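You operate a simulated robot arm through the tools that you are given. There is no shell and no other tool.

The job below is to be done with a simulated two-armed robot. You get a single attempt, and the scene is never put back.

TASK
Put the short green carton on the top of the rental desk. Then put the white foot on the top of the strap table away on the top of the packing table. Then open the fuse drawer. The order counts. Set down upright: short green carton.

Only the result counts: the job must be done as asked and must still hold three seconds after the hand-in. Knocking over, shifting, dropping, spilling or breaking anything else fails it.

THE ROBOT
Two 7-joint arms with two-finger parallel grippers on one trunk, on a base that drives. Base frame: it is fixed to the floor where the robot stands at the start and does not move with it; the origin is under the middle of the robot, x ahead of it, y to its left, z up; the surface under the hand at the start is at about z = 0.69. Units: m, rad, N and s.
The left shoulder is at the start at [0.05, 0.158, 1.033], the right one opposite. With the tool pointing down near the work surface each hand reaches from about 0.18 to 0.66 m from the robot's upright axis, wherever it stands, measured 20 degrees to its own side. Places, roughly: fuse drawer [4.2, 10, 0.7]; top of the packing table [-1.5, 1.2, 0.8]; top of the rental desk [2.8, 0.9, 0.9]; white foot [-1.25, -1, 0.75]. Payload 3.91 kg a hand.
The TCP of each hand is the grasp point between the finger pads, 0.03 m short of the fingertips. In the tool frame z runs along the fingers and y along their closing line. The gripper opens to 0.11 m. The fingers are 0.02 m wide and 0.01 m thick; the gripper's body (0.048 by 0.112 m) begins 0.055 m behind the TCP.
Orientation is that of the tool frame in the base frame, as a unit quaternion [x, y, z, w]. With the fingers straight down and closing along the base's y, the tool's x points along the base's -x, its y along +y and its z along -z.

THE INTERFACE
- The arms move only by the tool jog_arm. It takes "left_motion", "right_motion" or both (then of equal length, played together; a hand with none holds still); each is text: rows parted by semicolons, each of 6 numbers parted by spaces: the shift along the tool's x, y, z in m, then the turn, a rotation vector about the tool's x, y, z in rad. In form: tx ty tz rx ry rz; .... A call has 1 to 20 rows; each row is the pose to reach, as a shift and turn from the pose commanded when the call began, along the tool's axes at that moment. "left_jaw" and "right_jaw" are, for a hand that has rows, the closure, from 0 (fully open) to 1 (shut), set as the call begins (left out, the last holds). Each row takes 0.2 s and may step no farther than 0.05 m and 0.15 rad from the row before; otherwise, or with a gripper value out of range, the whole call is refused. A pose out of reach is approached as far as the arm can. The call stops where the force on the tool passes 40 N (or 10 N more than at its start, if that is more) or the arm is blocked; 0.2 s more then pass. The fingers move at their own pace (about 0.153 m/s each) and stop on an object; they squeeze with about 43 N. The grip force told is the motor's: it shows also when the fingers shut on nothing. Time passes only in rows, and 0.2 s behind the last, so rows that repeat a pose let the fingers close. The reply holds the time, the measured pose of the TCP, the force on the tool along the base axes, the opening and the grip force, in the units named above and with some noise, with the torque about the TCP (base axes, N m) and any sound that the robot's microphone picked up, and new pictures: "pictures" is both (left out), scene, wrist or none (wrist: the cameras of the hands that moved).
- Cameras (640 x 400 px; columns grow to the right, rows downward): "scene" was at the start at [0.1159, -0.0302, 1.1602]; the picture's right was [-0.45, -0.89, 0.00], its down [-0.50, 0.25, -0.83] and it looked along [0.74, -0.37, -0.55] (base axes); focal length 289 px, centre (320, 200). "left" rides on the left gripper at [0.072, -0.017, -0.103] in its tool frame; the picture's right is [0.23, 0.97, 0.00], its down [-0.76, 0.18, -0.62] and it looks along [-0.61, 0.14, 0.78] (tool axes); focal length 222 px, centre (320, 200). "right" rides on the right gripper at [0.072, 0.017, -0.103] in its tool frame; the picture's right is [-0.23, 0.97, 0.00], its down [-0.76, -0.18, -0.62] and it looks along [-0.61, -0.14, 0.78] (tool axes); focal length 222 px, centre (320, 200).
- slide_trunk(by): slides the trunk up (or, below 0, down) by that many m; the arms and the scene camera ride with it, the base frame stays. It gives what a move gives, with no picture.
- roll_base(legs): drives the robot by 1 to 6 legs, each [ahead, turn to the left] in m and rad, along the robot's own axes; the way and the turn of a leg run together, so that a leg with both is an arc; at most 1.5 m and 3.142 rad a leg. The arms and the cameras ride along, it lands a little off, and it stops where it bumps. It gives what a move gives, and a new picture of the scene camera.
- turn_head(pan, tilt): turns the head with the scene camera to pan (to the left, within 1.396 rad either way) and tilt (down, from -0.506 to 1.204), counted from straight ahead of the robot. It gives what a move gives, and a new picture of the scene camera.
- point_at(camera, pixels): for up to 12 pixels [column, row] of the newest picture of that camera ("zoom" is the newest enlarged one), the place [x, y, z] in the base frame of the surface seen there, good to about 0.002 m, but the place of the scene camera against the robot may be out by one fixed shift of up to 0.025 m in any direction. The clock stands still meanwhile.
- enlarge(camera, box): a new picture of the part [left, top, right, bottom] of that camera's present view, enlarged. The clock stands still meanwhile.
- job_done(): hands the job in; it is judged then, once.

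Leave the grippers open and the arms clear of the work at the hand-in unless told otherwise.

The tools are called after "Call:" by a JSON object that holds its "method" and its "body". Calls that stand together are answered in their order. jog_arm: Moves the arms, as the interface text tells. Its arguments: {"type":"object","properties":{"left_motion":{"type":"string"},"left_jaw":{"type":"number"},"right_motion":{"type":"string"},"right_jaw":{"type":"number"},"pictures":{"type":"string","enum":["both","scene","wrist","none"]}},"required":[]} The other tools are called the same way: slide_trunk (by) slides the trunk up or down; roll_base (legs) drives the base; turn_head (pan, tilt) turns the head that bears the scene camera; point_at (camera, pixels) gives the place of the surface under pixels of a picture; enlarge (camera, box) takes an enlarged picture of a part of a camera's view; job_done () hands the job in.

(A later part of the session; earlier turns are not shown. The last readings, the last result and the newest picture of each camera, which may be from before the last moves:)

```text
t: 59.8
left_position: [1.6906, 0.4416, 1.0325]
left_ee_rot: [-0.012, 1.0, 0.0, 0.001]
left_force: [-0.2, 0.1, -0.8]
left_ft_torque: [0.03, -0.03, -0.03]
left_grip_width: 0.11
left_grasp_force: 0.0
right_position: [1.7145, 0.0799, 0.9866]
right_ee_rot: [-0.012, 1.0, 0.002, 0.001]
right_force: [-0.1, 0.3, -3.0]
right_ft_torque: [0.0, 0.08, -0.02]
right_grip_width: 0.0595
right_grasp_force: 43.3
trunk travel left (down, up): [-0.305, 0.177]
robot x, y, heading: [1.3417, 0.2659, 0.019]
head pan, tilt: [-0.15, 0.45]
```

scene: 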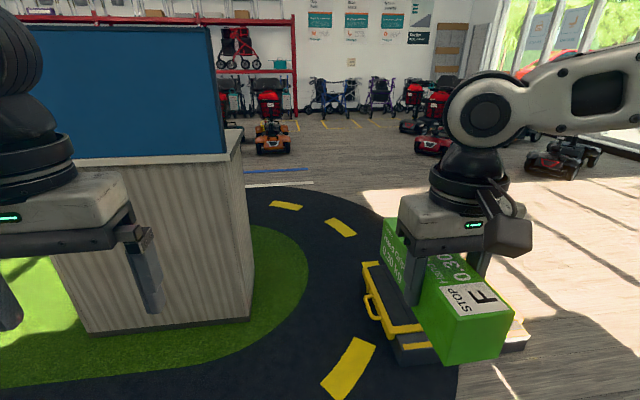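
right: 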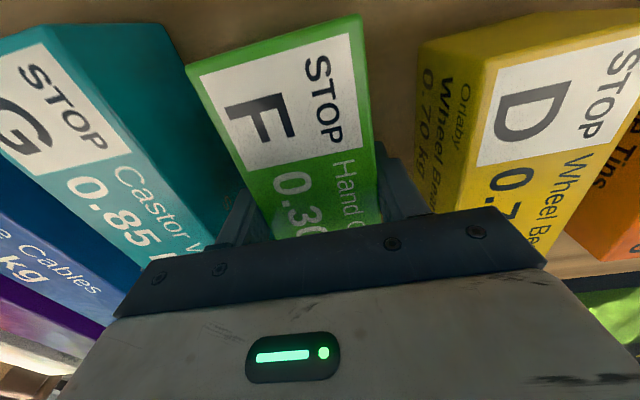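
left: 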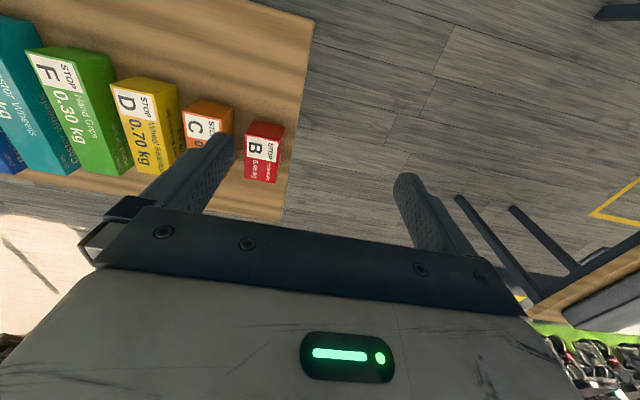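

Call:
{"method": "enlarge", "body": {"camera": "scene", "box": [160, 100, 540, 390]}}

Call:
{"method": "point_at", "body": {"camera": "scene", "pixels": [[236, 160], [254, 290], [244, 135], [230, 133], [364, 268], [366, 300], [398, 345], [398, 365], [520, 325], [505, 350], [375, 264], [250, 316]]}}

```text
1.38 times, centred on (350, 245) of scene
```

zoom: 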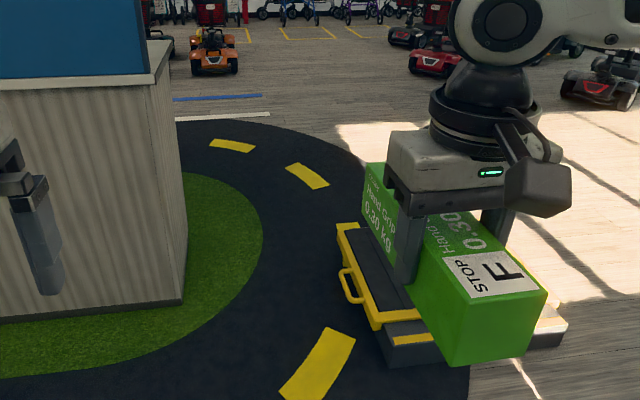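

```text
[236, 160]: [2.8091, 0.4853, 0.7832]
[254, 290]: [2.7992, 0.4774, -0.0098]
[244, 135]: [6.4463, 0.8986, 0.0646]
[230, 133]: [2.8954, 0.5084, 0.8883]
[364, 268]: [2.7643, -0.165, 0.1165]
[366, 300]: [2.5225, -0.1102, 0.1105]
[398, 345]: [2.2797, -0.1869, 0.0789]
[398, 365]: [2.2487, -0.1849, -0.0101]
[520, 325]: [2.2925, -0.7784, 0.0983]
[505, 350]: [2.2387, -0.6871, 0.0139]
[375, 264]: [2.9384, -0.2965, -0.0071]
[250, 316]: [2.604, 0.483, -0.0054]
```

The ramp occupies x≈2.25–2.8, y≈-0.8…-0.11, leaving only ~0.6 m to the desk: too tight. I look for obstacles on the route around the ramp's right side and behind the desk.

Call:
{"method": "point_at", "body": {"camera": "scene", "pixels": [[432, 148], [272, 150], [565, 170], [410, 128], [340, 190], [320, 180], [600, 260]]}}

Call:
{"method": "turn_head", "body": {"pan": -0.9, "tilt": 0.5}}

Call:
{"method": "point_at", "body": {"camera": "scene", "pixels": [[320, 200], [200, 300], [400, 150], [420, 300], [300, 120]]}}

Call:
{"method": "turn_head", "body": {"pan": 0.9, "tilt": 0.4}}

```text
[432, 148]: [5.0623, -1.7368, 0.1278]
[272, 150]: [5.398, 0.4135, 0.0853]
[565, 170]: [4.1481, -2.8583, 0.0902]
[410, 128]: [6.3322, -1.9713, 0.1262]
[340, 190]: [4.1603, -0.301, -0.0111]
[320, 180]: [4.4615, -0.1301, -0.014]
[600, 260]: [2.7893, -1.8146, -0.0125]
```

```text
t: 60.9
left_position: [1.6904, 0.4409, 1.0308]
left_ee_rot: [-0.013, 1.0, -0.001, 0.001]
left_force: [0.1, 0.3, 0.5]
left_ft_torque: [0.02, 0.0, 0.01]
left_grip_width: 0.1102
left_grasp_force: 0.0
right_position: [1.7127, 0.0796, 0.9872]
right_ee_rot: [-0.012, 1.0, 0.001, 0.001]
right_force: [0.1, 0.4, -3.3]
right_ft_torque: [-0.02, 0.04, 0.01]
right_grip_width: 0.0596
right_grasp_force: 42.6
trunk travel left (down, up): [-0.305, 0.177]
robot x, y, heading: [1.341, 0.2668, 0.022]
head pan, tilt: [-0.901, 0.499]
```

scene: 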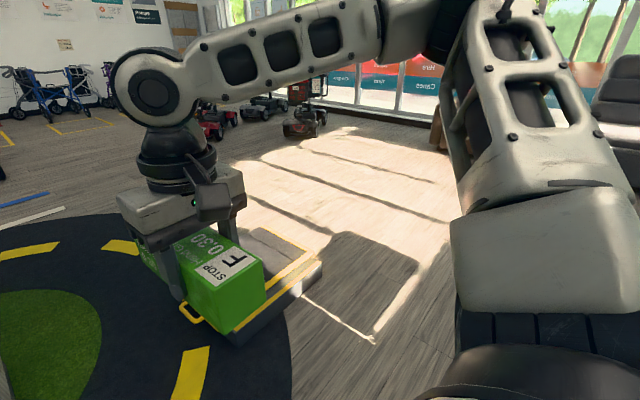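

```text
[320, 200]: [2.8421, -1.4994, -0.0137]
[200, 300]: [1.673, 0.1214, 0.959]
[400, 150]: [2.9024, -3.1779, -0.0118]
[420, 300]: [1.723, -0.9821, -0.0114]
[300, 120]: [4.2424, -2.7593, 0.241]
```

```text
t: 62.7
left_position: [1.6917, 0.4421, 1.032]
left_ee_rot: [-0.012, 1.0, 0.0, 0.0]
left_force: [0.6, 0.2, -0.3]
left_ft_torque: [0.03, 0.02, 0.0]
left_grip_width: 0.1102
left_grasp_force: 0.0
right_position: [1.7122, 0.0808, 0.9865]
right_ee_rot: [-0.012, 1.0, 0.0, 0.001]
right_force: [-0.2, 0.4, -2.5]
right_ft_torque: [0.0, 0.05, 0.01]
right_grip_width: 0.0595
right_grasp_force: 42.6
trunk travel left (down, up): [-0.305, 0.177]
robot x, y, heading: [1.3426, 0.2632, 0.021]
head pan, tilt: [0.901, 0.4]
```

scene: 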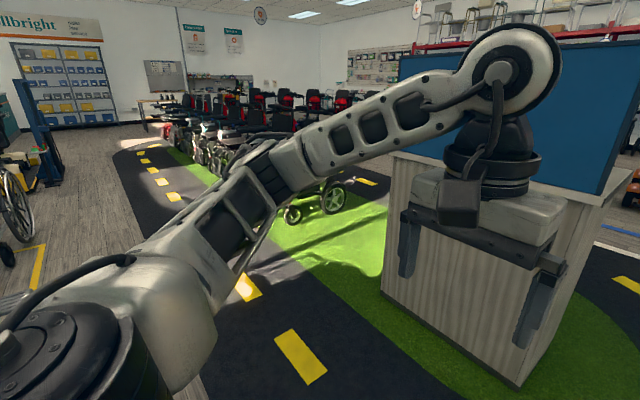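

The right-hand route is open. I drive around the ramp: turn right, 1.65 m, turn back to +x, then along past the ramp.

Call:
{"method": "roll_base", "body": {"legs": [[0, -1.22], [1.5, 0], [0.15, 0], [0, 1.2], [1.5, 0], [0.15, 0]]}}

Call:
{"method": "turn_head", "body": {"pan": 0.9, "tilt": 0.35}}

```text
t: 85.0
left_position: [3.9468, -1.0718, 1.031]
left_ee_rot: [-0.001, 1.0, 0.0, 0.0]
left_force: [-0.2, -0.7, 0.1]
left_ft_torque: [0.0, 0.01, 0.06]
left_grip_width: 0.1099
left_grasp_force: 0.0
right_position: [3.9601, -1.4329, 0.986]
right_ee_rot: [-0.001, 1.0, 0.0, 0.001]
right_force: [1.2, 0.3, -2.8]
right_ft_torque: [-0.01, 0.11, -0.01]
right_grip_width: 0.0599
right_grasp_force: 43.5
trunk travel left (down, up): [-0.305, 0.177]
robot x, y, heading: [3.5944, -1.2372, -0.001]
head pan, tilt: [0.901, 0.4]
```

scene: 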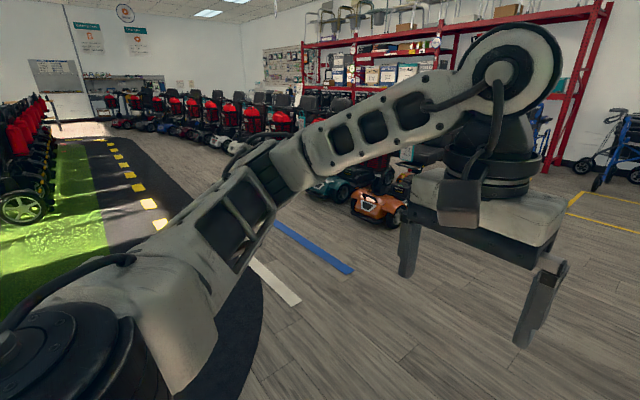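

```text
t: 85.6
left_position: [3.9464, -1.0719, 1.0322]
left_ee_rot: [-0.001, 1.0, 0.0, 0.0]
left_force: [0.0, 0.7, 0.8]
left_ft_torque: [0.02, -0.01, -0.03]
left_grip_width: 0.11
left_grasp_force: 0.0
right_position: [3.9589, -1.4326, 0.9863]
right_ee_rot: [-0.001, 1.0, 0.001, 0.001]
right_force: [0.1, -1.0, -2.6]
right_ft_torque: [0.0, 0.06, 0.0]
right_grip_width: 0.0597
right_grasp_force: 42.7
trunk travel left (down, up): [-0.305, 0.177]
robot x, y, heading: [3.5933, -1.2403, 0.002]
head pan, tilt: [0.901, 0.351]
```

scene: 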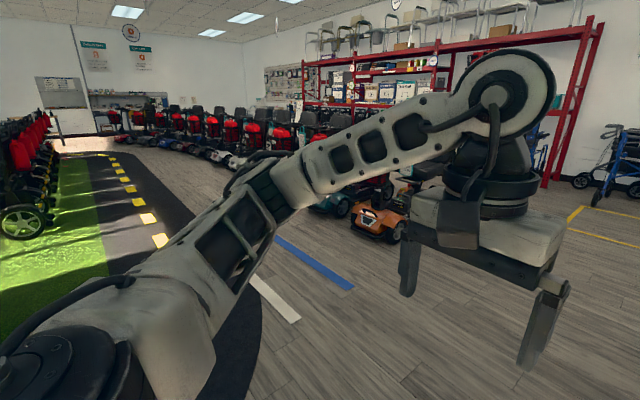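

Clear at (3.59, -1.24). I turn left to face +y and look before driving up behind the desk.

Call:
{"method": "roll_base", "body": {"legs": [[0, 1.571]]}}

Call:
{"method": "turn_head", "body": {"pan": 0.15, "tilt": 0.35}}

```text
t: 89.8
left_position: [3.4259, -0.8856, 1.0317]
left_ee_rot: [-0.706, 0.708, 0.0, 0.0]
left_force: [0.1, -0.6, 0.3]
left_ft_torque: [0.02, -0.01, -0.02]
left_grip_width: 0.11
left_grasp_force: 0.1
right_position: [3.7876, -0.874, 0.9873]
right_ee_rot: [-0.707, 0.707, 0.001, 0.0]
right_force: [-0.2, 0.3, -3.7]
right_ft_torque: [-0.05, 0.03, -0.02]
right_grip_width: 0.0597
right_grasp_force: 43.5
trunk travel left (down, up): [-0.305, 0.177]
robot x, y, heading: [3.5921, -1.2381, 1.572]
head pan, tilt: [0.901, 0.351]
```

scene: 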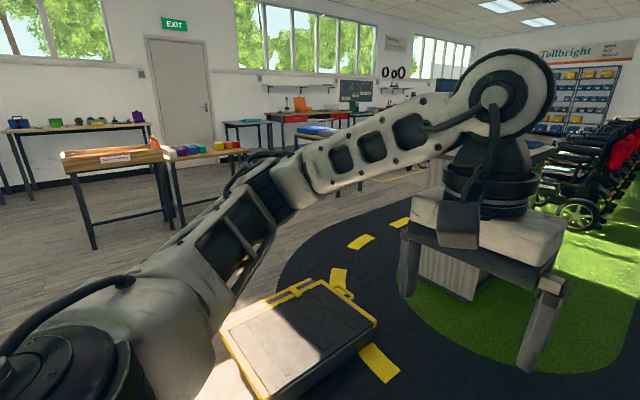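

```text
t: 90.9
left_position: [3.4254, -0.8858, 1.0312]
left_ee_rot: [-0.707, 0.707, 0.0, -0.001]
left_force: [0.4, -0.5, 0.4]
left_ft_torque: [-0.04, -0.01, 0.02]
left_grip_width: 0.1101
left_grasp_force: 0.0
right_position: [3.7884, -0.8736, 0.9853]
right_ee_rot: [-0.707, 0.707, 0.0, -0.001]
right_force: [-0.2, 0.4, -2.8]
right_ft_torque: [-0.06, -0.01, -0.02]
right_grip_width: 0.0598
right_grasp_force: 42.8
trunk travel left (down, up): [-0.305, 0.177]
robot x, y, heading: [3.5941, -1.2369, 1.561]
head pan, tilt: [0.15, 0.351]
```

scene: 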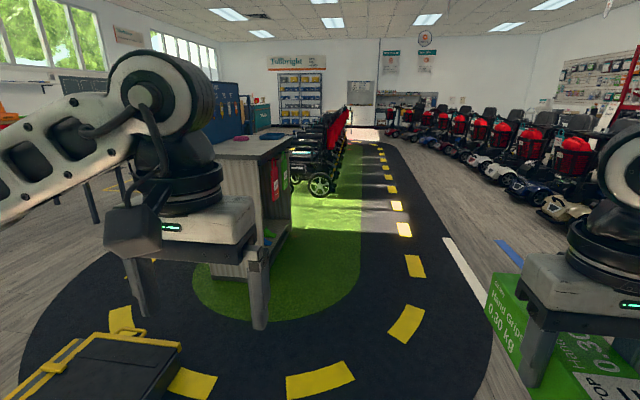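

I see the desk's back with a few things near its top. Enlarging.

Call:
{"method": "enlarge", "body": {"camera": "scene", "box": [190, 70, 350, 290]}}

Call:
{"method": "point_at", "body": {"camera": "scene", "pixels": [[292, 138], [288, 230], [262, 160], [270, 137], [320, 190], [265, 240], [295, 165], [250, 148]]}}

```text
1.82 times, centred on (270, 180) of scene
```

zoom: 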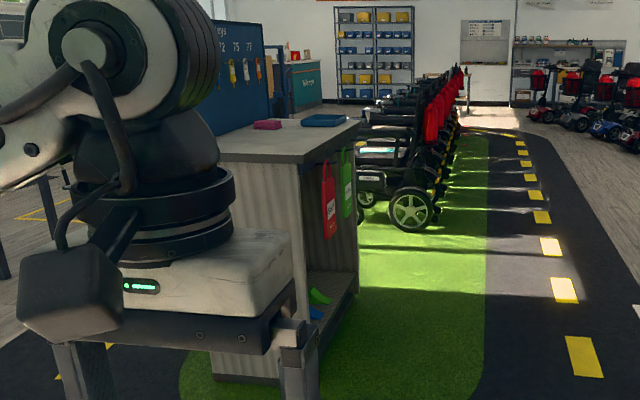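

```text
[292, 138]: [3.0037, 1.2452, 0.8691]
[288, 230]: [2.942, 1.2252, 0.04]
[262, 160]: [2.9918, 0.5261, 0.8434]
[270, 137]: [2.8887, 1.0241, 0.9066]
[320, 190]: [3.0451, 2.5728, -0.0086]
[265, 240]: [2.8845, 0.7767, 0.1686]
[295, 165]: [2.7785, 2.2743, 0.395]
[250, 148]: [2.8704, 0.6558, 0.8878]
```

Top spans x≈2.56–3.0, y≈0.48–1.25, z≈0.90, with small items (pink, blue) farther along; I measure them in the zoom picture.

Call:
{"method": "point_at", "body": {"camera": "zoom", "pixels": [[268, 125], [258, 126], [278, 127], [325, 120], [305, 123], [345, 121], [270, 150], [300, 140], [330, 160], [300, 165], [230, 140]]}}

Call:
{"method": "slide_trunk", "body": {"by": 0.06}}

Call:
{"method": "roll_base", "body": {"legs": [[1.5, 0], [0.2, 0], [0, 1.571]]}}

Call:
{"method": "turn_head", "body": {"pan": 0.0, "tilt": 0.6}}

```text
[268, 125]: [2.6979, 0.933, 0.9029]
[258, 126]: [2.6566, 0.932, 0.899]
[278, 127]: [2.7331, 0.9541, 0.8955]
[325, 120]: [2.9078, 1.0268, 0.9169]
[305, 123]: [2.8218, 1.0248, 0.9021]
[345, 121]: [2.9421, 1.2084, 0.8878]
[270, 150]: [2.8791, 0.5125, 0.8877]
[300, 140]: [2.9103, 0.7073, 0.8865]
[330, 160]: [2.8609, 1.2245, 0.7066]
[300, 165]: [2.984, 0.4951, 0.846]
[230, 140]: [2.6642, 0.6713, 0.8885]
```

```text
t: 91.9
left_position: [3.4262, -0.8854, 1.0921]
left_ee_rot: [-0.707, 0.708, 0.0, 0.001]
left_force: [0.1, -0.4, 0.1]
left_ft_torque: [0.01, 0.01, 0.0]
left_grip_width: 0.1102
left_grasp_force: 0.1
right_position: [3.7867, -0.8729, 1.0468]
right_ee_rot: [-0.707, 0.707, 0.001, 0.0]
right_force: [0.9, -0.4, -3.2]
right_ft_torque: [-0.09, 0.01, 0.01]
right_grip_width: 0.0596
right_grasp_force: 42.9
trunk travel left (down, up): [-0.365, 0.117]
robot x, y, heading: [3.5915, -1.2371, 1.569]
head pan, tilt: [0.15, 0.351]
```

```text
t: 104.3
left_position: [3.25, 0.2941, 1.091]
left_ee_rot: [1.0, -0.008, 0.001, 0.0]
left_force: [-0.3, 0.3, 0.9]
left_ft_torque: [0.01, -0.03, 0.01]
left_grip_width: 0.11
left_grasp_force: 0.1
right_position: [3.2423, 0.6565, 1.0462]
right_ee_rot: [1.0, -0.009, -0.001, 0.0]
right_force: [-0.1, -0.2, -2.5]
right_ft_torque: [-0.01, -0.06, -0.03]
right_grip_width: 0.0596
right_grasp_force: 43.0
trunk travel left (down, up): [-0.365, 0.117]
robot x, y, heading: [3.6023, 0.4558, 3.119]
head pan, tilt: [0.15, 0.351]
```

scene: 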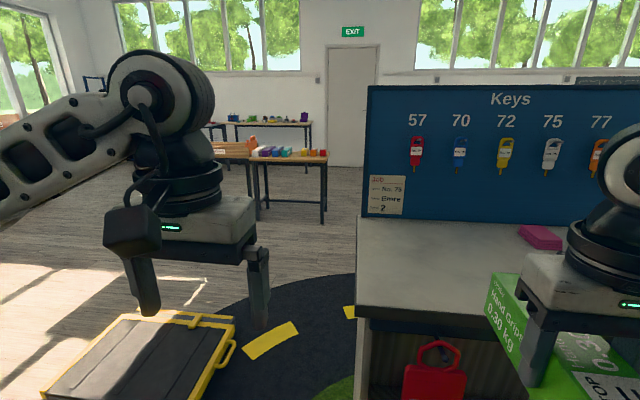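

```text
t: 105.1
left_position: [3.249, 0.2954, 1.09]
left_ee_rot: [1.0, -0.009, 0.0, -0.001]
left_force: [0.1, -0.6, 0.0]
left_ft_torque: [0.01, 0.02, -0.01]
left_grip_width: 0.11
left_grasp_force: 0.1
right_position: [3.2426, 0.6571, 1.0462]
right_ee_rot: [1.0, -0.007, -0.001, 0.001]
right_force: [-0.2, -0.1, -3.7]
right_ft_torque: [0.0, -0.1, -0.01]
right_grip_width: 0.0597
right_grasp_force: 42.9
trunk travel left (down, up): [-0.365, 0.117]
robot x, y, heading: [3.6067, 0.4572, 3.12]
head pan, tilt: [0.0, 0.6]
```

scene: 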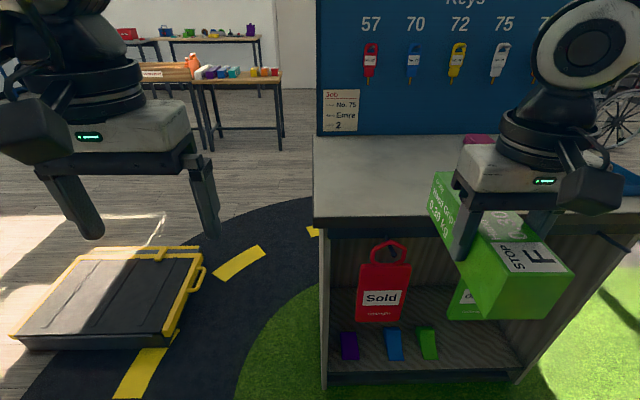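

The robot faces the desk back; the desk top near y≈0.5–0.85 is free. I roll ahead 0.24 m (carton passes 0.1 m over the top).

Call:
{"method": "roll_base", "body": {"legs": [[0.24, 0]]}}

Call:
{"method": "jog_arm", "body": {"right_motion": "-0.03 0 0 0 0 0; -0.06 0 0 0 0 0; -0.09 0 0 0 0 0; -0.125 0 0 0 0 0; -0.125 0 0 0 0 0"}}

```text
t: 106.9
left_position: [3.01, 0.2996, 1.0922]
left_ee_rot: [1.0, -0.008, 0.0, 0.0]
left_force: [-0.1, -0.1, -0.8]
left_ft_torque: [-0.01, -0.01, -0.02]
left_grip_width: 0.1101
left_grasp_force: 0.0
right_position: [3.0034, 0.6614, 1.0464]
right_ee_rot: [1.0, -0.008, -0.001, 0.001]
right_force: [-0.3, 0.2, -3.6]
right_ft_torque: [-0.01, -0.14, -0.01]
right_grip_width: 0.0596
right_grasp_force: 43.1
trunk travel left (down, up): [-0.365, 0.117]
robot x, y, heading: [3.3641, 0.4578, 3.114]
head pan, tilt: [0.0, 0.6]
```

scene: 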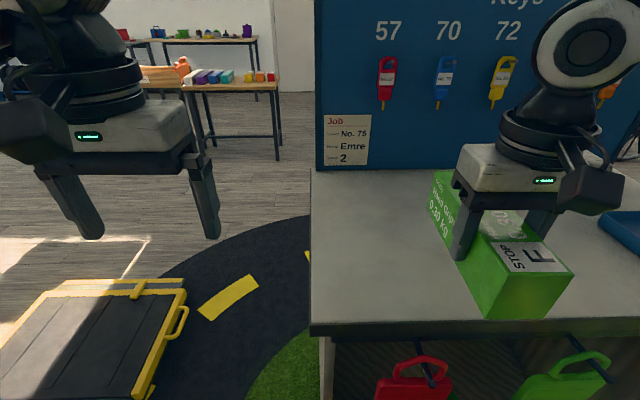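

```text
t: 108.1
left_position: [3.0112, 0.3002, 1.0912]
left_ee_rot: [1.0, -0.008, 0.0, -0.001]
left_force: [0.0, -0.3, 0.6]
left_ft_torque: [0.02, 0.04, -0.03]
left_grip_width: 0.11
left_grasp_force: 0.1
right_position: [2.8802, 0.6653, 1.0456]
right_ee_rot: [1.0, -0.008, -0.001, 0.0]
right_force: [-0.1, -0.3, -3.1]
right_ft_torque: [-0.01, -0.08, 0.01]
right_grip_width: 0.0595
right_grasp_force: 42.6
trunk travel left (down, up): [-0.365, 0.117]
robot x, y, heading: [3.369, 0.461, 3.12]
head pan, tilt: [0.0, 0.6]
```

scene: 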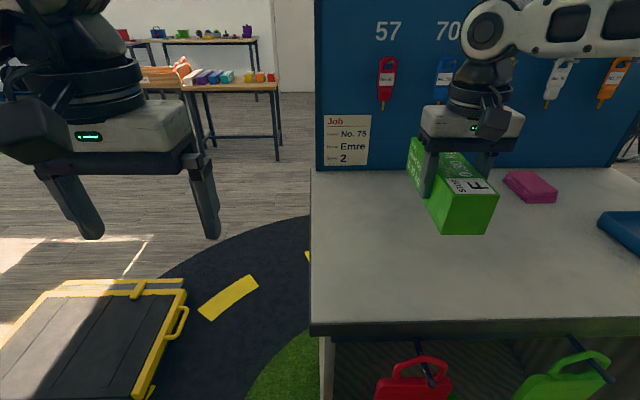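
right: 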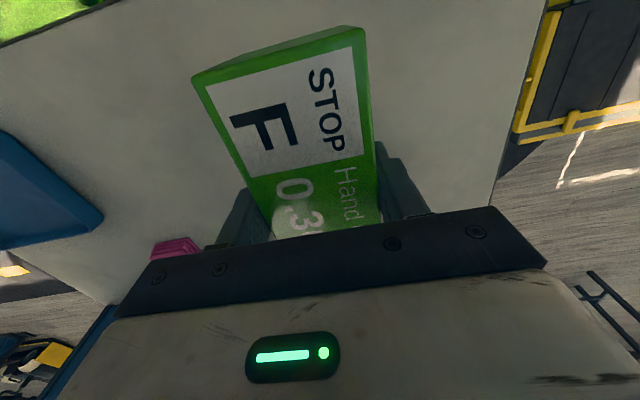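

Carton hovers over free top. I read the desk top height from the wrist camera.

Call:
{"method": "point_at", "body": {"camera": "right", "pixels": [[130, 120], [180, 180], [430, 120], [450, 80], [350, 20], [230, 45], [400, 60]]}}

```text
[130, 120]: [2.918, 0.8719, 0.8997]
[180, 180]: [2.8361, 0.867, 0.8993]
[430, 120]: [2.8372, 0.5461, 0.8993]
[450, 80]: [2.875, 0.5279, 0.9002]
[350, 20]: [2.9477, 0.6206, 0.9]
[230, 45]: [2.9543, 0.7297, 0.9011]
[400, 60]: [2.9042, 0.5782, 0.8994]
```

Desk top is z=0.900; carton bottom is ~0.0465 below the TCP, so release at TCP ≈0.947. I lower 0.09 by the trunk, then the last millimetres by hand.

Call:
{"method": "slide_trunk", "body": {"by": -0.09}}

Call:
{"method": "jog_arm", "body": {"right_motion": "0 0 0.004 0 0 0; 0 0 0.007 0 0 0; 0 0 0.009 0 0 0; 0 0 0.0105 0 0 0; 0 0 0.0105 0 0 0"}}

```text
t: 109.3
left_position: [3.0113, 0.2992, 1.0023]
left_ee_rot: [1.0, -0.009, -0.002, 0.001]
left_force: [0.1, 0.4, 0.7]
left_ft_torque: [-0.01, -0.01, 0.03]
left_grip_width: 0.1103
left_grasp_force: 0.1
right_position: [2.8796, 0.6641, 0.9557]
right_ee_rot: [1.0, -0.008, -0.001, 0.001]
right_force: [-0.1, 0.6, -3.2]
right_ft_torque: [-0.01, -0.08, -0.01]
right_grip_width: 0.0596
right_grasp_force: 42.9
trunk travel left (down, up): [-0.275, 0.207]
robot x, y, heading: [3.3656, 0.4654, 3.118]
head pan, tilt: [0.0, 0.6]
```

```text
t: 110.5
left_position: [3.0103, 0.3, 1.002]
left_ee_rot: [1.0, -0.009, -0.001, 0.0]
left_force: [-0.6, 0.4, 0.0]
left_ft_torque: [-0.01, 0.02, 0.02]
left_grip_width: 0.1102
left_grasp_force: 0.0
right_position: [2.879, 0.6638, 0.9455]
right_ee_rot: [1.0, -0.008, -0.002, 0.001]
right_force: [0.1, -0.7, 0.0]
right_ft_torque: [0.13, 0.19, 0.02]
right_grip_width: 0.0597
right_grasp_force: 43.3
trunk travel left (down, up): [-0.275, 0.207]
robot x, y, heading: [3.3705, 0.4605, 3.118]
head pan, tilt: [0.0, 0.6]
```

scene: 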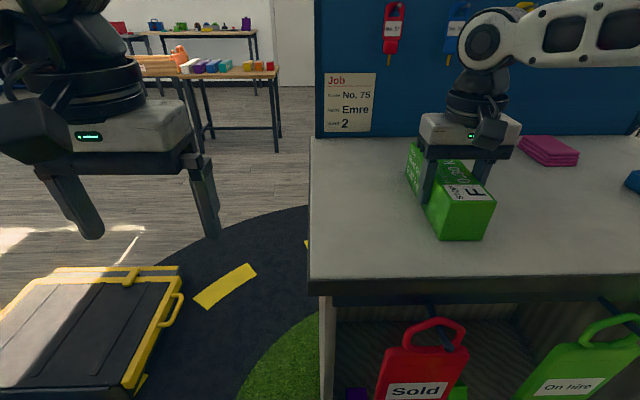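
right: 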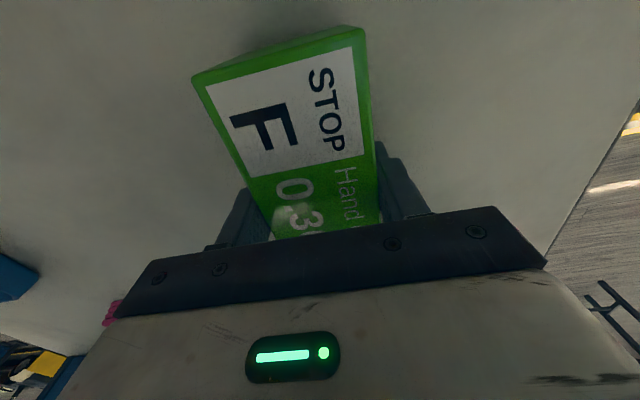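

Weight is off the hand (force 0): the carton rests on the top. I open the right jaw.

Call:
{"method": "jog_arm", "body": {"right_motion": "0 0 0 0 0 0; 0 0 0 0 0 0; 0 0 0 0 0 0", "right_jaw": 0, "pictures": "wrist"}}

Call:
{"method": "slide_trunk", "body": {"by": 0.13}}

Call:
{"method": "jog_arm", "body": {"right_motion": "0.04 0 0 0 0 0; 0.08 0 0 0 0 0; 0.12 0 0 0 0 0; 0.15 0 0 0 0 0; 0.15 0 0 0 0 0"}}

```text
t: 111.3
left_position: [3.0107, 0.3001, 1.002]
left_ee_rot: [1.0, -0.009, -0.001, 0.001]
left_force: [-0.5, -0.6, -0.3]
left_ft_torque: [-0.05, 0.07, 0.0]
left_grip_width: 0.11
left_grasp_force: 0.1
right_position: [2.8792, 0.6636, 0.9466]
right_ee_rot: [1.0, -0.008, 0.0, 0.001]
right_force: [0.2, -0.2, -0.4]
right_ft_torque: [0.0, -0.02, -0.02]
right_grip_width: 0.11
right_grasp_force: 0.0
trunk travel left (down, up): [-0.275, 0.207]
robot x, y, heading: [3.3684, 0.4621, 3.126]
head pan, tilt: [0.0, 0.6]
```

right: 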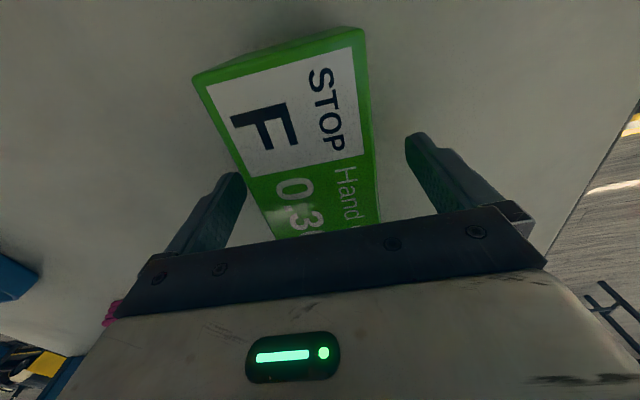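

```text
t: 112.9
left_position: [3.0108, 0.3005, 1.1311]
left_ee_rot: [1.0, -0.009, 0.0, 0.0]
left_force: [0.1, 1.0, -0.7]
left_ft_torque: [0.0, -0.01, 0.0]
left_grip_width: 0.1101
left_grasp_force: 0.0
right_position: [2.8794, 0.664, 1.0748]
right_ee_rot: [1.0, -0.008, -0.001, 0.001]
right_force: [0.1, 0.4, 0.5]
right_ft_torque: [-0.02, -0.01, 0.01]
right_grip_width: 0.1101
right_grasp_force: 0.1
trunk travel left (down, up): [-0.405, 0.077]
robot x, y, heading: [3.3666, 0.4565, 3.125]
head pan, tilt: [0.0, 0.6]
```

```text
t: 114.1
left_position: [3.0102, 0.3004, 1.1316]
left_ee_rot: [1.0, -0.008, -0.001, 0.0]
left_force: [0.4, 0.0, 0.6]
left_ft_torque: [0.0, 0.02, 0.0]
left_grip_width: 0.1098
left_grasp_force: 0.1
right_position: [3.0283, 0.6609, 1.0753]
right_ee_rot: [1.0, -0.008, -0.002, 0.001]
right_force: [-0.2, 0.6, -1.3]
right_ft_torque: [0.02, -0.02, 0.0]
right_grip_width: 0.1099
right_grasp_force: 0.1
trunk travel left (down, up): [-0.405, 0.077]
robot x, y, heading: [3.3695, 0.4636, 3.123]
head pan, tilt: [0.0, 0.6]
```

scene: 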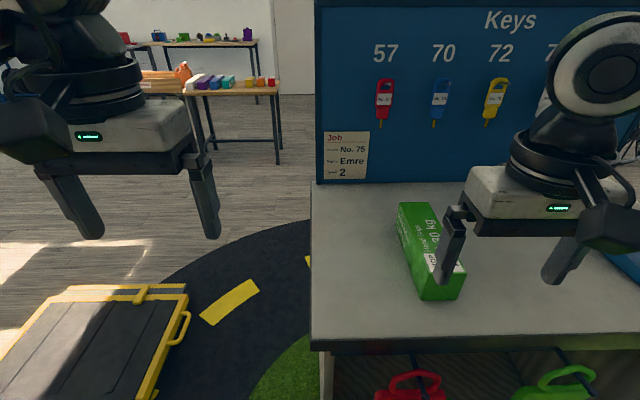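
right: 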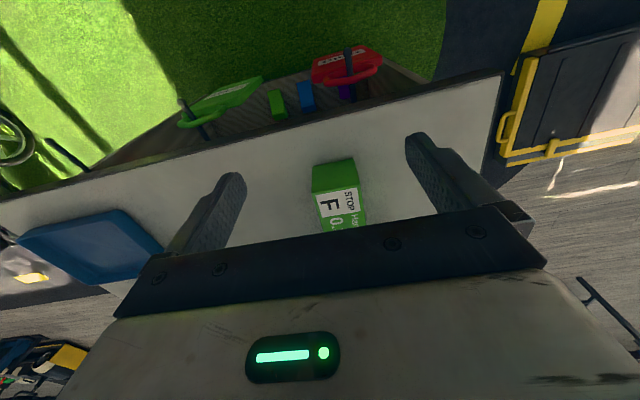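

The carton stands on the desk, released. Now I retrace the route: back off, around the ramp, heading back toward the wall benches.

Call:
{"method": "roll_base", "body": {"legs": [[-0.24, 0], [0, 1.571], [1.5, 0], [0.2, 0], [0, -1.571], [1.5, 0]]}}

```text
t: 138.8
left_position: [1.6947, -1.3498, 1.1328]
left_ee_rot: [1.0, -0.018, 0.0, 0.0]
left_force: [-0.6, -0.1, -0.3]
left_ft_torque: [0.0, -0.03, -0.03]
left_grip_width: 0.1097
left_grasp_force: 0.1
right_position: [1.7178, -0.9872, 1.0752]
right_ee_rot: [1.0, -0.016, -0.001, 0.001]
right_force: [0.4, 0.6, -0.8]
right_ft_torque: [0.05, -0.01, 0.02]
right_grip_width: 0.11
right_grasp_force: 0.1
trunk travel left (down, up): [-0.405, 0.077]
robot x, y, heading: [2.0566, -1.1944, 3.107]
head pan, tilt: [0.0, 0.6]
```

scene: 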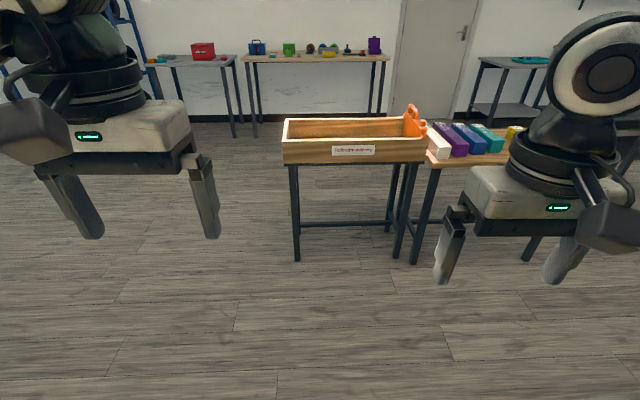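

I can see the tray's left end and the wall benches. I measure them to choose the path.

Call:
{"method": "point_at", "body": {"camera": "scene", "pixels": [[284, 150], [297, 258], [250, 60], [380, 58], [200, 62], [145, 65], [290, 48], [340, 50], [500, 62], [420, 262]]}}

Call:
{"method": "enlarge", "body": {"camera": "scene", "box": [100, 10, 580, 170]}}

```text
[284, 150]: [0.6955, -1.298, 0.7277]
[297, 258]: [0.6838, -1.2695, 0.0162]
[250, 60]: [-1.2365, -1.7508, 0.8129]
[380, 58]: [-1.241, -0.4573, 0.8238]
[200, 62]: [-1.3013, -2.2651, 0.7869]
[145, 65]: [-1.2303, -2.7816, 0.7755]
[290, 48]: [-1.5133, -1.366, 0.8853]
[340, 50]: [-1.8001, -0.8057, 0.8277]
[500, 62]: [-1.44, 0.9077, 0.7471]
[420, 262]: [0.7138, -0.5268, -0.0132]
```

```text
1.33 times, centred on (340, 90) of scene
```

zoom: 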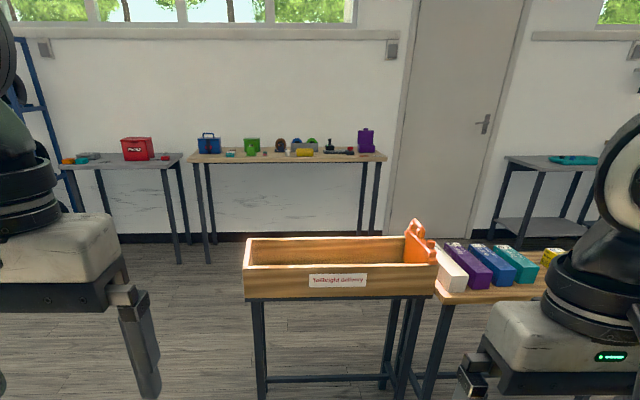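

The bench with small items (y≈-1.75…-0.45, front edge x≈-1.24, top ≈0.83) is likely the strap table. I go past the tray's free end (y≈-1.3) with clearance at y≈-1.9, then look.

Call:
{"method": "roll_base", "body": {"legs": [[0, 0.52], [1.5, 0], [0, -0.48], [0.6, 0]]}}

Call:
{"method": "turn_head", "body": {"pan": -0.3, "tilt": 0.35}}

Call:
{"method": "enlarge", "body": {"camera": "scene", "box": [160, 40, 560, 290]}}

```text
t: 152.0
left_position: [-0.2309, -2.0273, 1.1324]
left_ee_rot: [1.0, -0.011, 0.0, 0.0]
left_force: [0.7, 0.0, 0.3]
left_ft_torque: [0.0, -0.01, 0.02]
left_grip_width: 0.1099
left_grasp_force: 0.1
right_position: [-0.2137, -1.6659, 1.0759]
right_ee_rot: [1.0, -0.01, -0.001, 0.001]
right_force: [0.5, 0.1, 0.4]
right_ft_torque: [0.0, -0.03, 0.0]
right_grip_width: 0.1098
right_grasp_force: 0.1
trunk travel left (down, up): [-0.405, 0.077]
robot x, y, heading: [0.1247, -1.8723, 3.118]
head pan, tilt: [0.0, 0.6]
```

scene: 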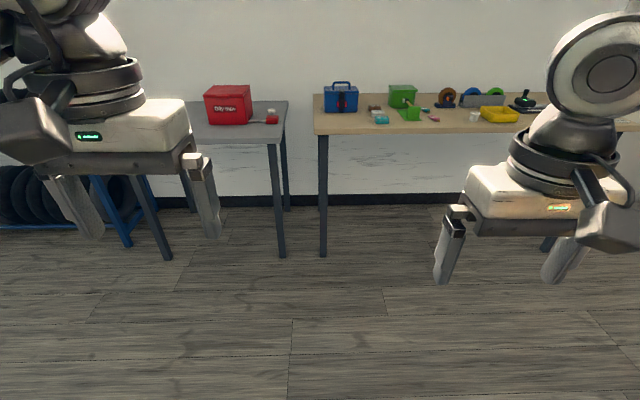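

```text
t: 152.8
left_position: [-0.2309, -2.0274, 1.1316]
left_ee_rot: [1.0, -0.011, -0.001, 0.0]
left_force: [1.0, -0.8, 0.1]
left_ft_torque: [-0.02, -0.01, -0.02]
left_grip_width: 0.1103
left_grasp_force: 0.0
right_position: [-0.2125, -1.6657, 1.0744]
right_ee_rot: [1.0, -0.01, -0.001, 0.001]
right_force: [-0.9, -0.3, 0.6]
right_ft_torque: [-0.01, 0.03, -0.01]
right_grip_width: 0.11
right_grasp_force: 0.0
trunk travel left (down, up): [-0.405, 0.077]
robot x, y, heading: [0.1214, -1.8675, 3.118]
head pan, tilt: [-0.3, 0.351]
```

scene: 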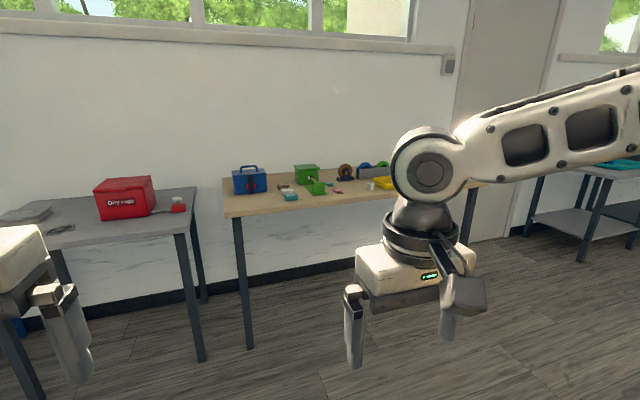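

```text
1.60 times, centred on (360, 165) of scene
```

zoom: 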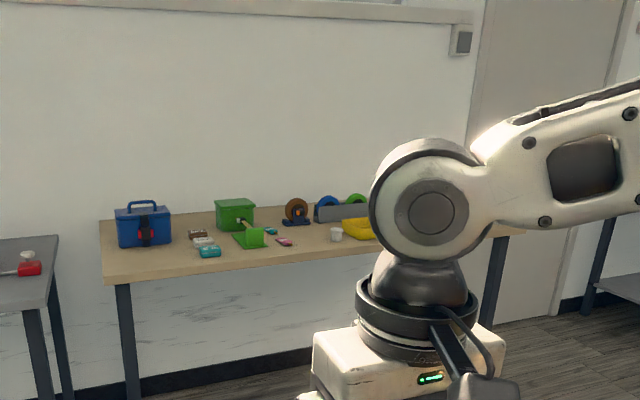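

A small white cup-like piece is at zoom (336,233) near the yellow tray. I drive to stand before this bench at about (-0.6,-1.15).

Call:
{"method": "roll_base", "body": {"legs": [[0, -0.76], [1.02, 0], [0, 0.78]]}}

Call:
{"method": "turn_head", "body": {"pan": 0.0, "tilt": 0.55}}

Call:
{"method": "enlarge", "body": {"camera": "scene", "box": [120, 60, 520, 310]}}

```text
t: 162.2
left_position: [-0.9508, -1.3116, 1.1311]
left_ee_rot: [1.0, -0.001, -0.001, 0.0]
left_force: [-0.1, 0.2, 0.0]
left_ft_torque: [-0.01, -0.01, 0.02]
left_grip_width: 0.11
left_grasp_force: 0.1
right_position: [-0.9392, -0.9497, 1.0765]
right_ee_rot: [1.0, 0.0, -0.002, 0.001]
right_force: [-0.6, 0.0, 0.6]
right_ft_torque: [0.01, -0.01, -0.02]
right_grip_width: 0.1101
right_grasp_force: 0.0
trunk travel left (down, up): [-0.405, 0.077]
robot x, y, heading: [-0.5963, -1.1464, 3.139]
head pan, tilt: [-0.3, 0.351]
```

scene: 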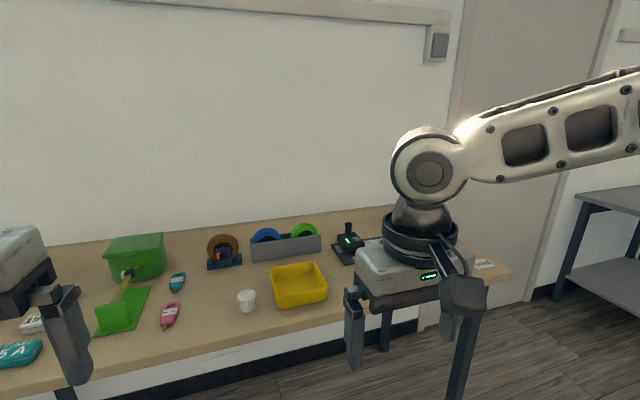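

```text
t: 162.9
left_position: [-0.9499, -1.3119, 1.1319]
left_ee_rot: [1.0, -0.002, -0.001, 0.0]
left_force: [-0.9, -0.3, 0.0]
left_ft_torque: [-0.03, 0.03, 0.01]
left_grip_width: 0.1099
left_grasp_force: 0.1
right_position: [-0.9385, -0.9502, 1.0744]
right_ee_rot: [1.0, -0.001, -0.001, 0.002]
right_force: [0.2, -0.5, -0.6]
right_ft_torque: [-0.01, -0.01, 0.03]
right_grip_width: 0.1101
right_grasp_force: 0.0
trunk travel left (down, up): [-0.405, 0.077]
robot x, y, heading: [-0.5975, -1.1444, 3.138]
head pan, tilt: [0.0, 0.55]
```

scene: 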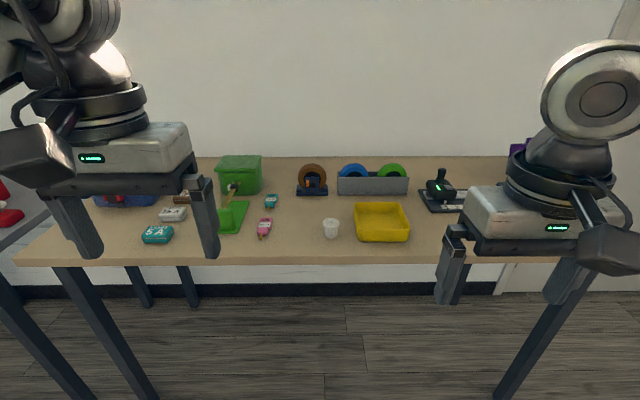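

```text
1.60 times, centred on (320, 185) of scene
```

zoom: 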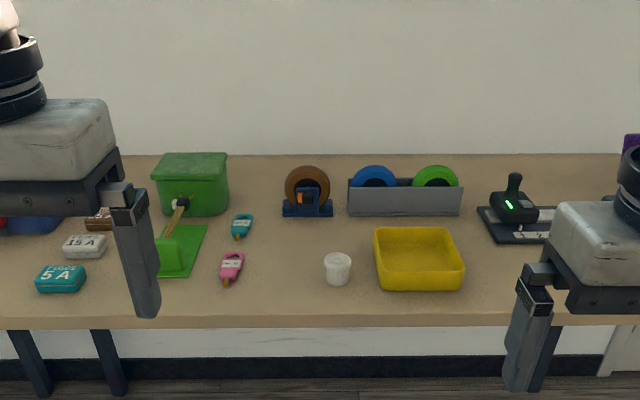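

The white foot is the small round piece at zoom (337,268). I measure it and its surroundings.

Call:
{"method": "point_at", "body": {"camera": "zoom", "pixels": [[337, 257], [337, 275], [326, 270], [349, 270], [337, 290], [372, 270], [376, 232], [240, 262], [420, 320], [337, 315], [440, 285]]}}

Call:
{"method": "enlarge", "body": {"camera": "scene", "box": [280, 190, 400, 265]}}

```text
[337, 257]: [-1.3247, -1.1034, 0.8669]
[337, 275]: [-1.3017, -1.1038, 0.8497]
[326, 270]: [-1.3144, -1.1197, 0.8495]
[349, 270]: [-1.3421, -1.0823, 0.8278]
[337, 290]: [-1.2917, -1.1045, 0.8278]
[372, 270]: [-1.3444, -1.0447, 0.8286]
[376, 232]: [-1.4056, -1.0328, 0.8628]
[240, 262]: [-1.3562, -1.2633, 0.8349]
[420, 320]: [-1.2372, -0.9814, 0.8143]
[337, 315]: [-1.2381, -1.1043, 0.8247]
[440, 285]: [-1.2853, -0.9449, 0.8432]
```

```text
5.33 times, centred on (340, 228) of scene
```

zoom: 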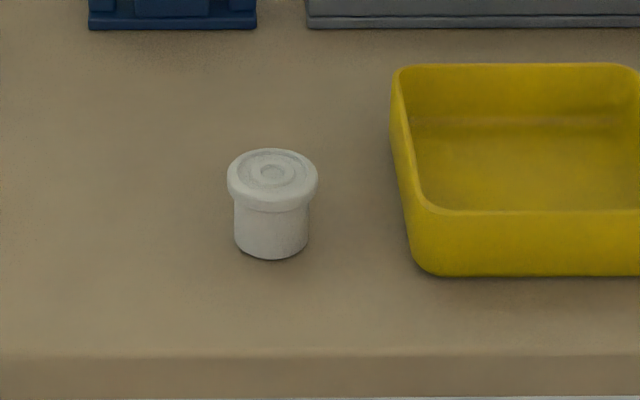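

The foot: top flange ≈0.04 m wide, ~0.04 m tall, at about (-1.322,-1.104), tray ≈0.04 m to its right. I turn slightly left and roll in so it falls in the right hand's range.

Call:
{"method": "roll_base", "body": {"legs": [[0, 0.25], [0.25, 0]]}}

Call:
{"method": "jog_arm", "body": {"right_motion": "0 0 0.02 0 0 0; 0 0 0.02 0 0 0", "right_jaw": 0.41}}

```text
t: 165.7
left_position: [-1.1457, -1.4548, 1.1305]
left_ee_rot: [0.992, 0.123, 0.0, 0.001]
left_force: [-1.2, -0.2, -1.4]
left_ft_torque: [0.02, -0.01, -0.04]
left_grip_width: 0.1101
left_grasp_force: 0.1
right_position: [-1.2232, -1.102, 1.0756]
right_ee_rot: [0.992, 0.124, -0.001, 0.001]
right_force: [-0.7, -0.3, -0.3]
right_ft_torque: [0.01, -0.05, 0.0]
right_grip_width: 0.1099
right_grasp_force: 0.1
trunk travel left (down, up): [-0.405, 0.077]
robot x, y, heading: [-0.8421, -1.2081, -2.895]
head pan, tilt: [0.0, 0.55]
```

scene: 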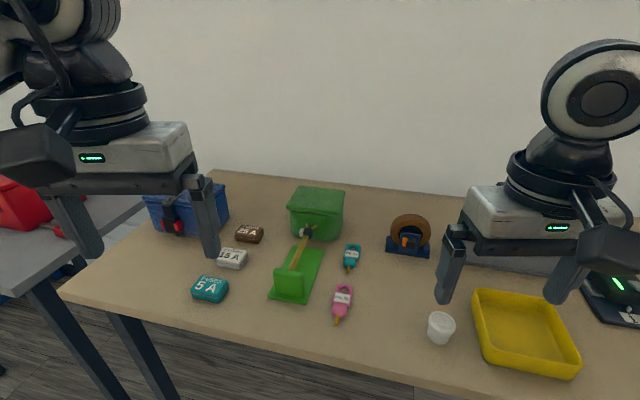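

```text
t: 166.2
left_position: [-1.1438, -1.4542, 1.1316]
left_ee_rot: [0.993, 0.122, -0.001, 0.0]
left_force: [-0.8, 0.2, 0.0]
left_ft_torque: [0.03, 0.01, 0.0]
left_grip_width: 0.11
left_grasp_force: 0.1
right_position: [-1.2215, -1.1007, 1.0554]
right_ee_rot: [0.992, 0.124, -0.001, 0.002]
right_force: [-0.6, 0.4, 0.0]
right_ft_torque: [-0.01, 0.02, -0.01]
right_grip_width: 0.0651
right_grasp_force: 0.1
trunk travel left (down, up): [-0.405, 0.077]
robot x, y, heading: [-0.8427, -1.2078, -2.892]
head pan, tilt: [0.0, 0.55]
```

scene: 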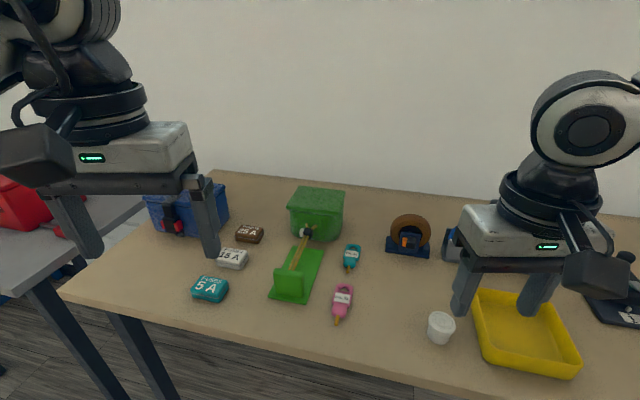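
right: 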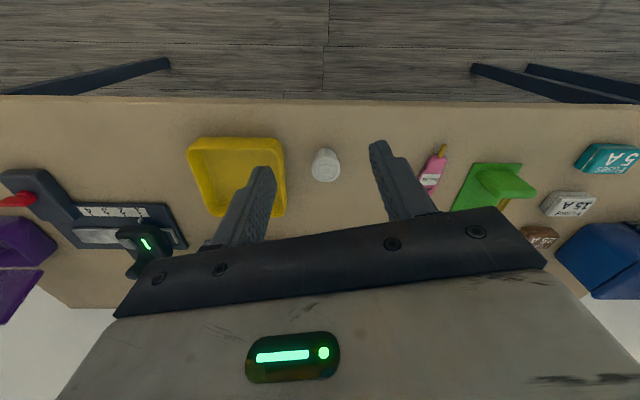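

Call:
{"method": "enlarge", "body": {"camera": "right", "box": [260, 120, 400, 210]}}

Call:
{"method": "point_at", "body": {"camera": "right", "pixels": [[325, 156], [315, 158], [336, 156], [326, 150], [326, 166], [350, 130], [284, 150], [284, 175], [400, 140]]}}

```text
4.44 times, centred on (330, 165) of right
```

zoom: 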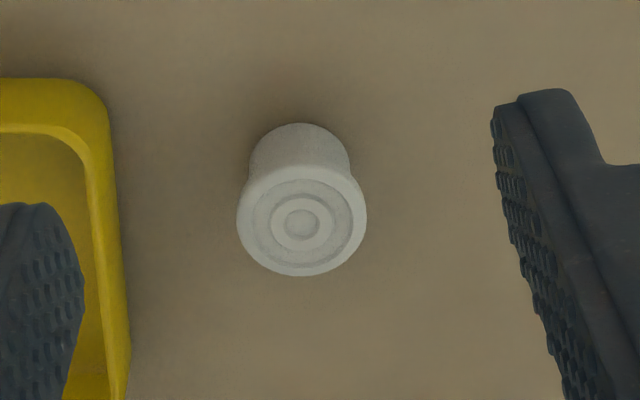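

```text
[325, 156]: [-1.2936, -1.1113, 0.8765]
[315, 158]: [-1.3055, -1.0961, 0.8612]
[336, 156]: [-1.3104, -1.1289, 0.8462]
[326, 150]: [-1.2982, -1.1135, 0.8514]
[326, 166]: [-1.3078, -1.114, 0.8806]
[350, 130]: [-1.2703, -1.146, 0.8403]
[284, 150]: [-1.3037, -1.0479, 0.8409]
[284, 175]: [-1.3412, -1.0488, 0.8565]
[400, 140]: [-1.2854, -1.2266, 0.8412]
```

Call:
{"method": "point_at", "body": {"camera": "zoom", "pixels": [[302, 223], [241, 222], [362, 222], [302, 270], [302, 172], [126, 250], [118, 160]]}}

```text
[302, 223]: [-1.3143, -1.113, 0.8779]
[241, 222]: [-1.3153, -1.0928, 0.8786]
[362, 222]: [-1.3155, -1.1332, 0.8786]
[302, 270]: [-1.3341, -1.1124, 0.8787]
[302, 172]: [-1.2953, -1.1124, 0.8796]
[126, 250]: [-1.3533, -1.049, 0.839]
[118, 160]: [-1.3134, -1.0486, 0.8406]
```

Foot centre (-1.3145,-1.113), top 0.8785, table 0.8405. I lower the trunk by 0.08, move the hand over it, and look.

Call:
{"method": "slide_trunk", "body": {"by": -0.08}}

Call:
{"method": "jog_arm", "body": {"right_motion": "-0.04 -0.005 0 0 0 0; -0.08 -0.01 0 0 0 0; -0.0931 -0.011 0 0 0 0; -0.0931 -0.011 0.03 0 0 0; -0.0931 -0.011 0.05 0 0 0; -0.0931 -0.011 0.05 0 0 0"}}

```text
t: 167.4
left_position: [-1.1439, -1.4548, 1.053]
left_ee_rot: [0.992, 0.123, -0.001, 0.0]
left_force: [-0.3, -0.3, 0.2]
left_ft_torque: [0.01, -0.01, 0.01]
left_grip_width: 0.1102
left_grasp_force: 0.1
right_position: [-1.2227, -1.1011, 0.976]
right_ee_rot: [0.992, 0.124, -0.002, 0.002]
right_force: [-0.1, -0.3, -0.8]
right_ft_torque: [-0.02, -0.05, 0.02]
right_grip_width: 0.0652
right_grasp_force: 0.1
trunk travel left (down, up): [-0.325, 0.157]
robot x, y, heading: [-0.844, -1.2086, -2.897]
head pan, tilt: [0.0, 0.55]
```

```text
t: 168.8
left_position: [-1.1449, -1.4549, 1.0521]
left_ee_rot: [0.992, 0.123, -0.001, 0.0]
left_force: [0.7, 0.1, 0.1]
left_ft_torque: [0.0, 0.03, 0.02]
left_grip_width: 0.1101
left_grasp_force: 0.0
right_position: [-1.3174, -1.1138, 0.9252]
right_ee_rot: [0.992, 0.123, -0.001, 0.002]
right_force: [-0.3, 0.7, -0.5]
right_ft_torque: [-0.05, 0.01, 0.01]
right_grip_width: 0.065
right_grasp_force: 0.1
trunk travel left (down, up): [-0.325, 0.157]
robot x, y, heading: [-0.8426, -1.2075, -2.894]
head pan, tilt: [0.0, 0.55]
```

scene: 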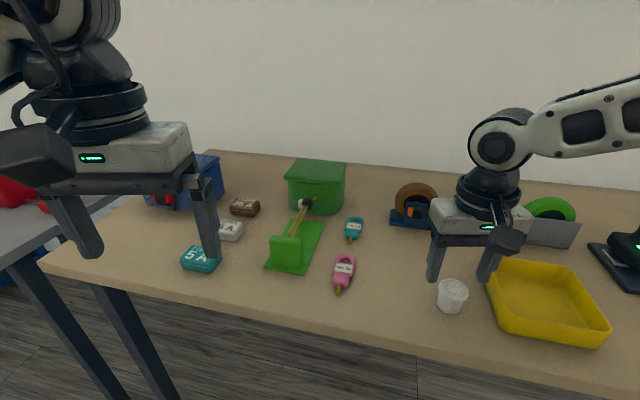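
right: 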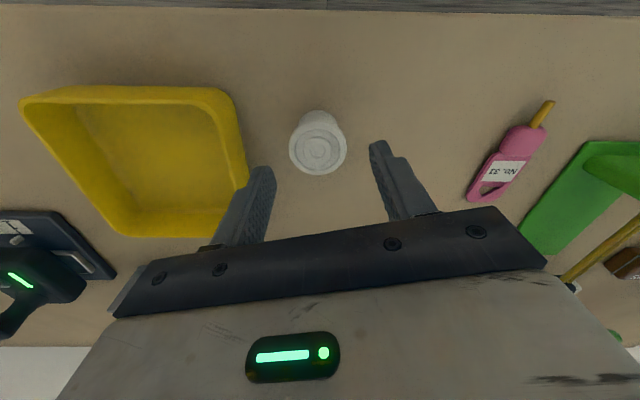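

Call:
{"method": "point_at", "body": {"camera": "right", "pixels": [[318, 150], [292, 150], [345, 150], [318, 170], [318, 133], [246, 175], [240, 140], [262, 170], [374, 145]]}}

```text
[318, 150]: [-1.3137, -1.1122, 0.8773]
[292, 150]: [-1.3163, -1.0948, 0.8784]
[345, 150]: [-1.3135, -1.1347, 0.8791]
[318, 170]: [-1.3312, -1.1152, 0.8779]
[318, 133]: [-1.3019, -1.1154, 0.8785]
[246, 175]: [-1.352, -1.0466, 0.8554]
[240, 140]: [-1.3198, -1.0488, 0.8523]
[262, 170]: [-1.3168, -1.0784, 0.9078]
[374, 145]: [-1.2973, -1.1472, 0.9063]
```

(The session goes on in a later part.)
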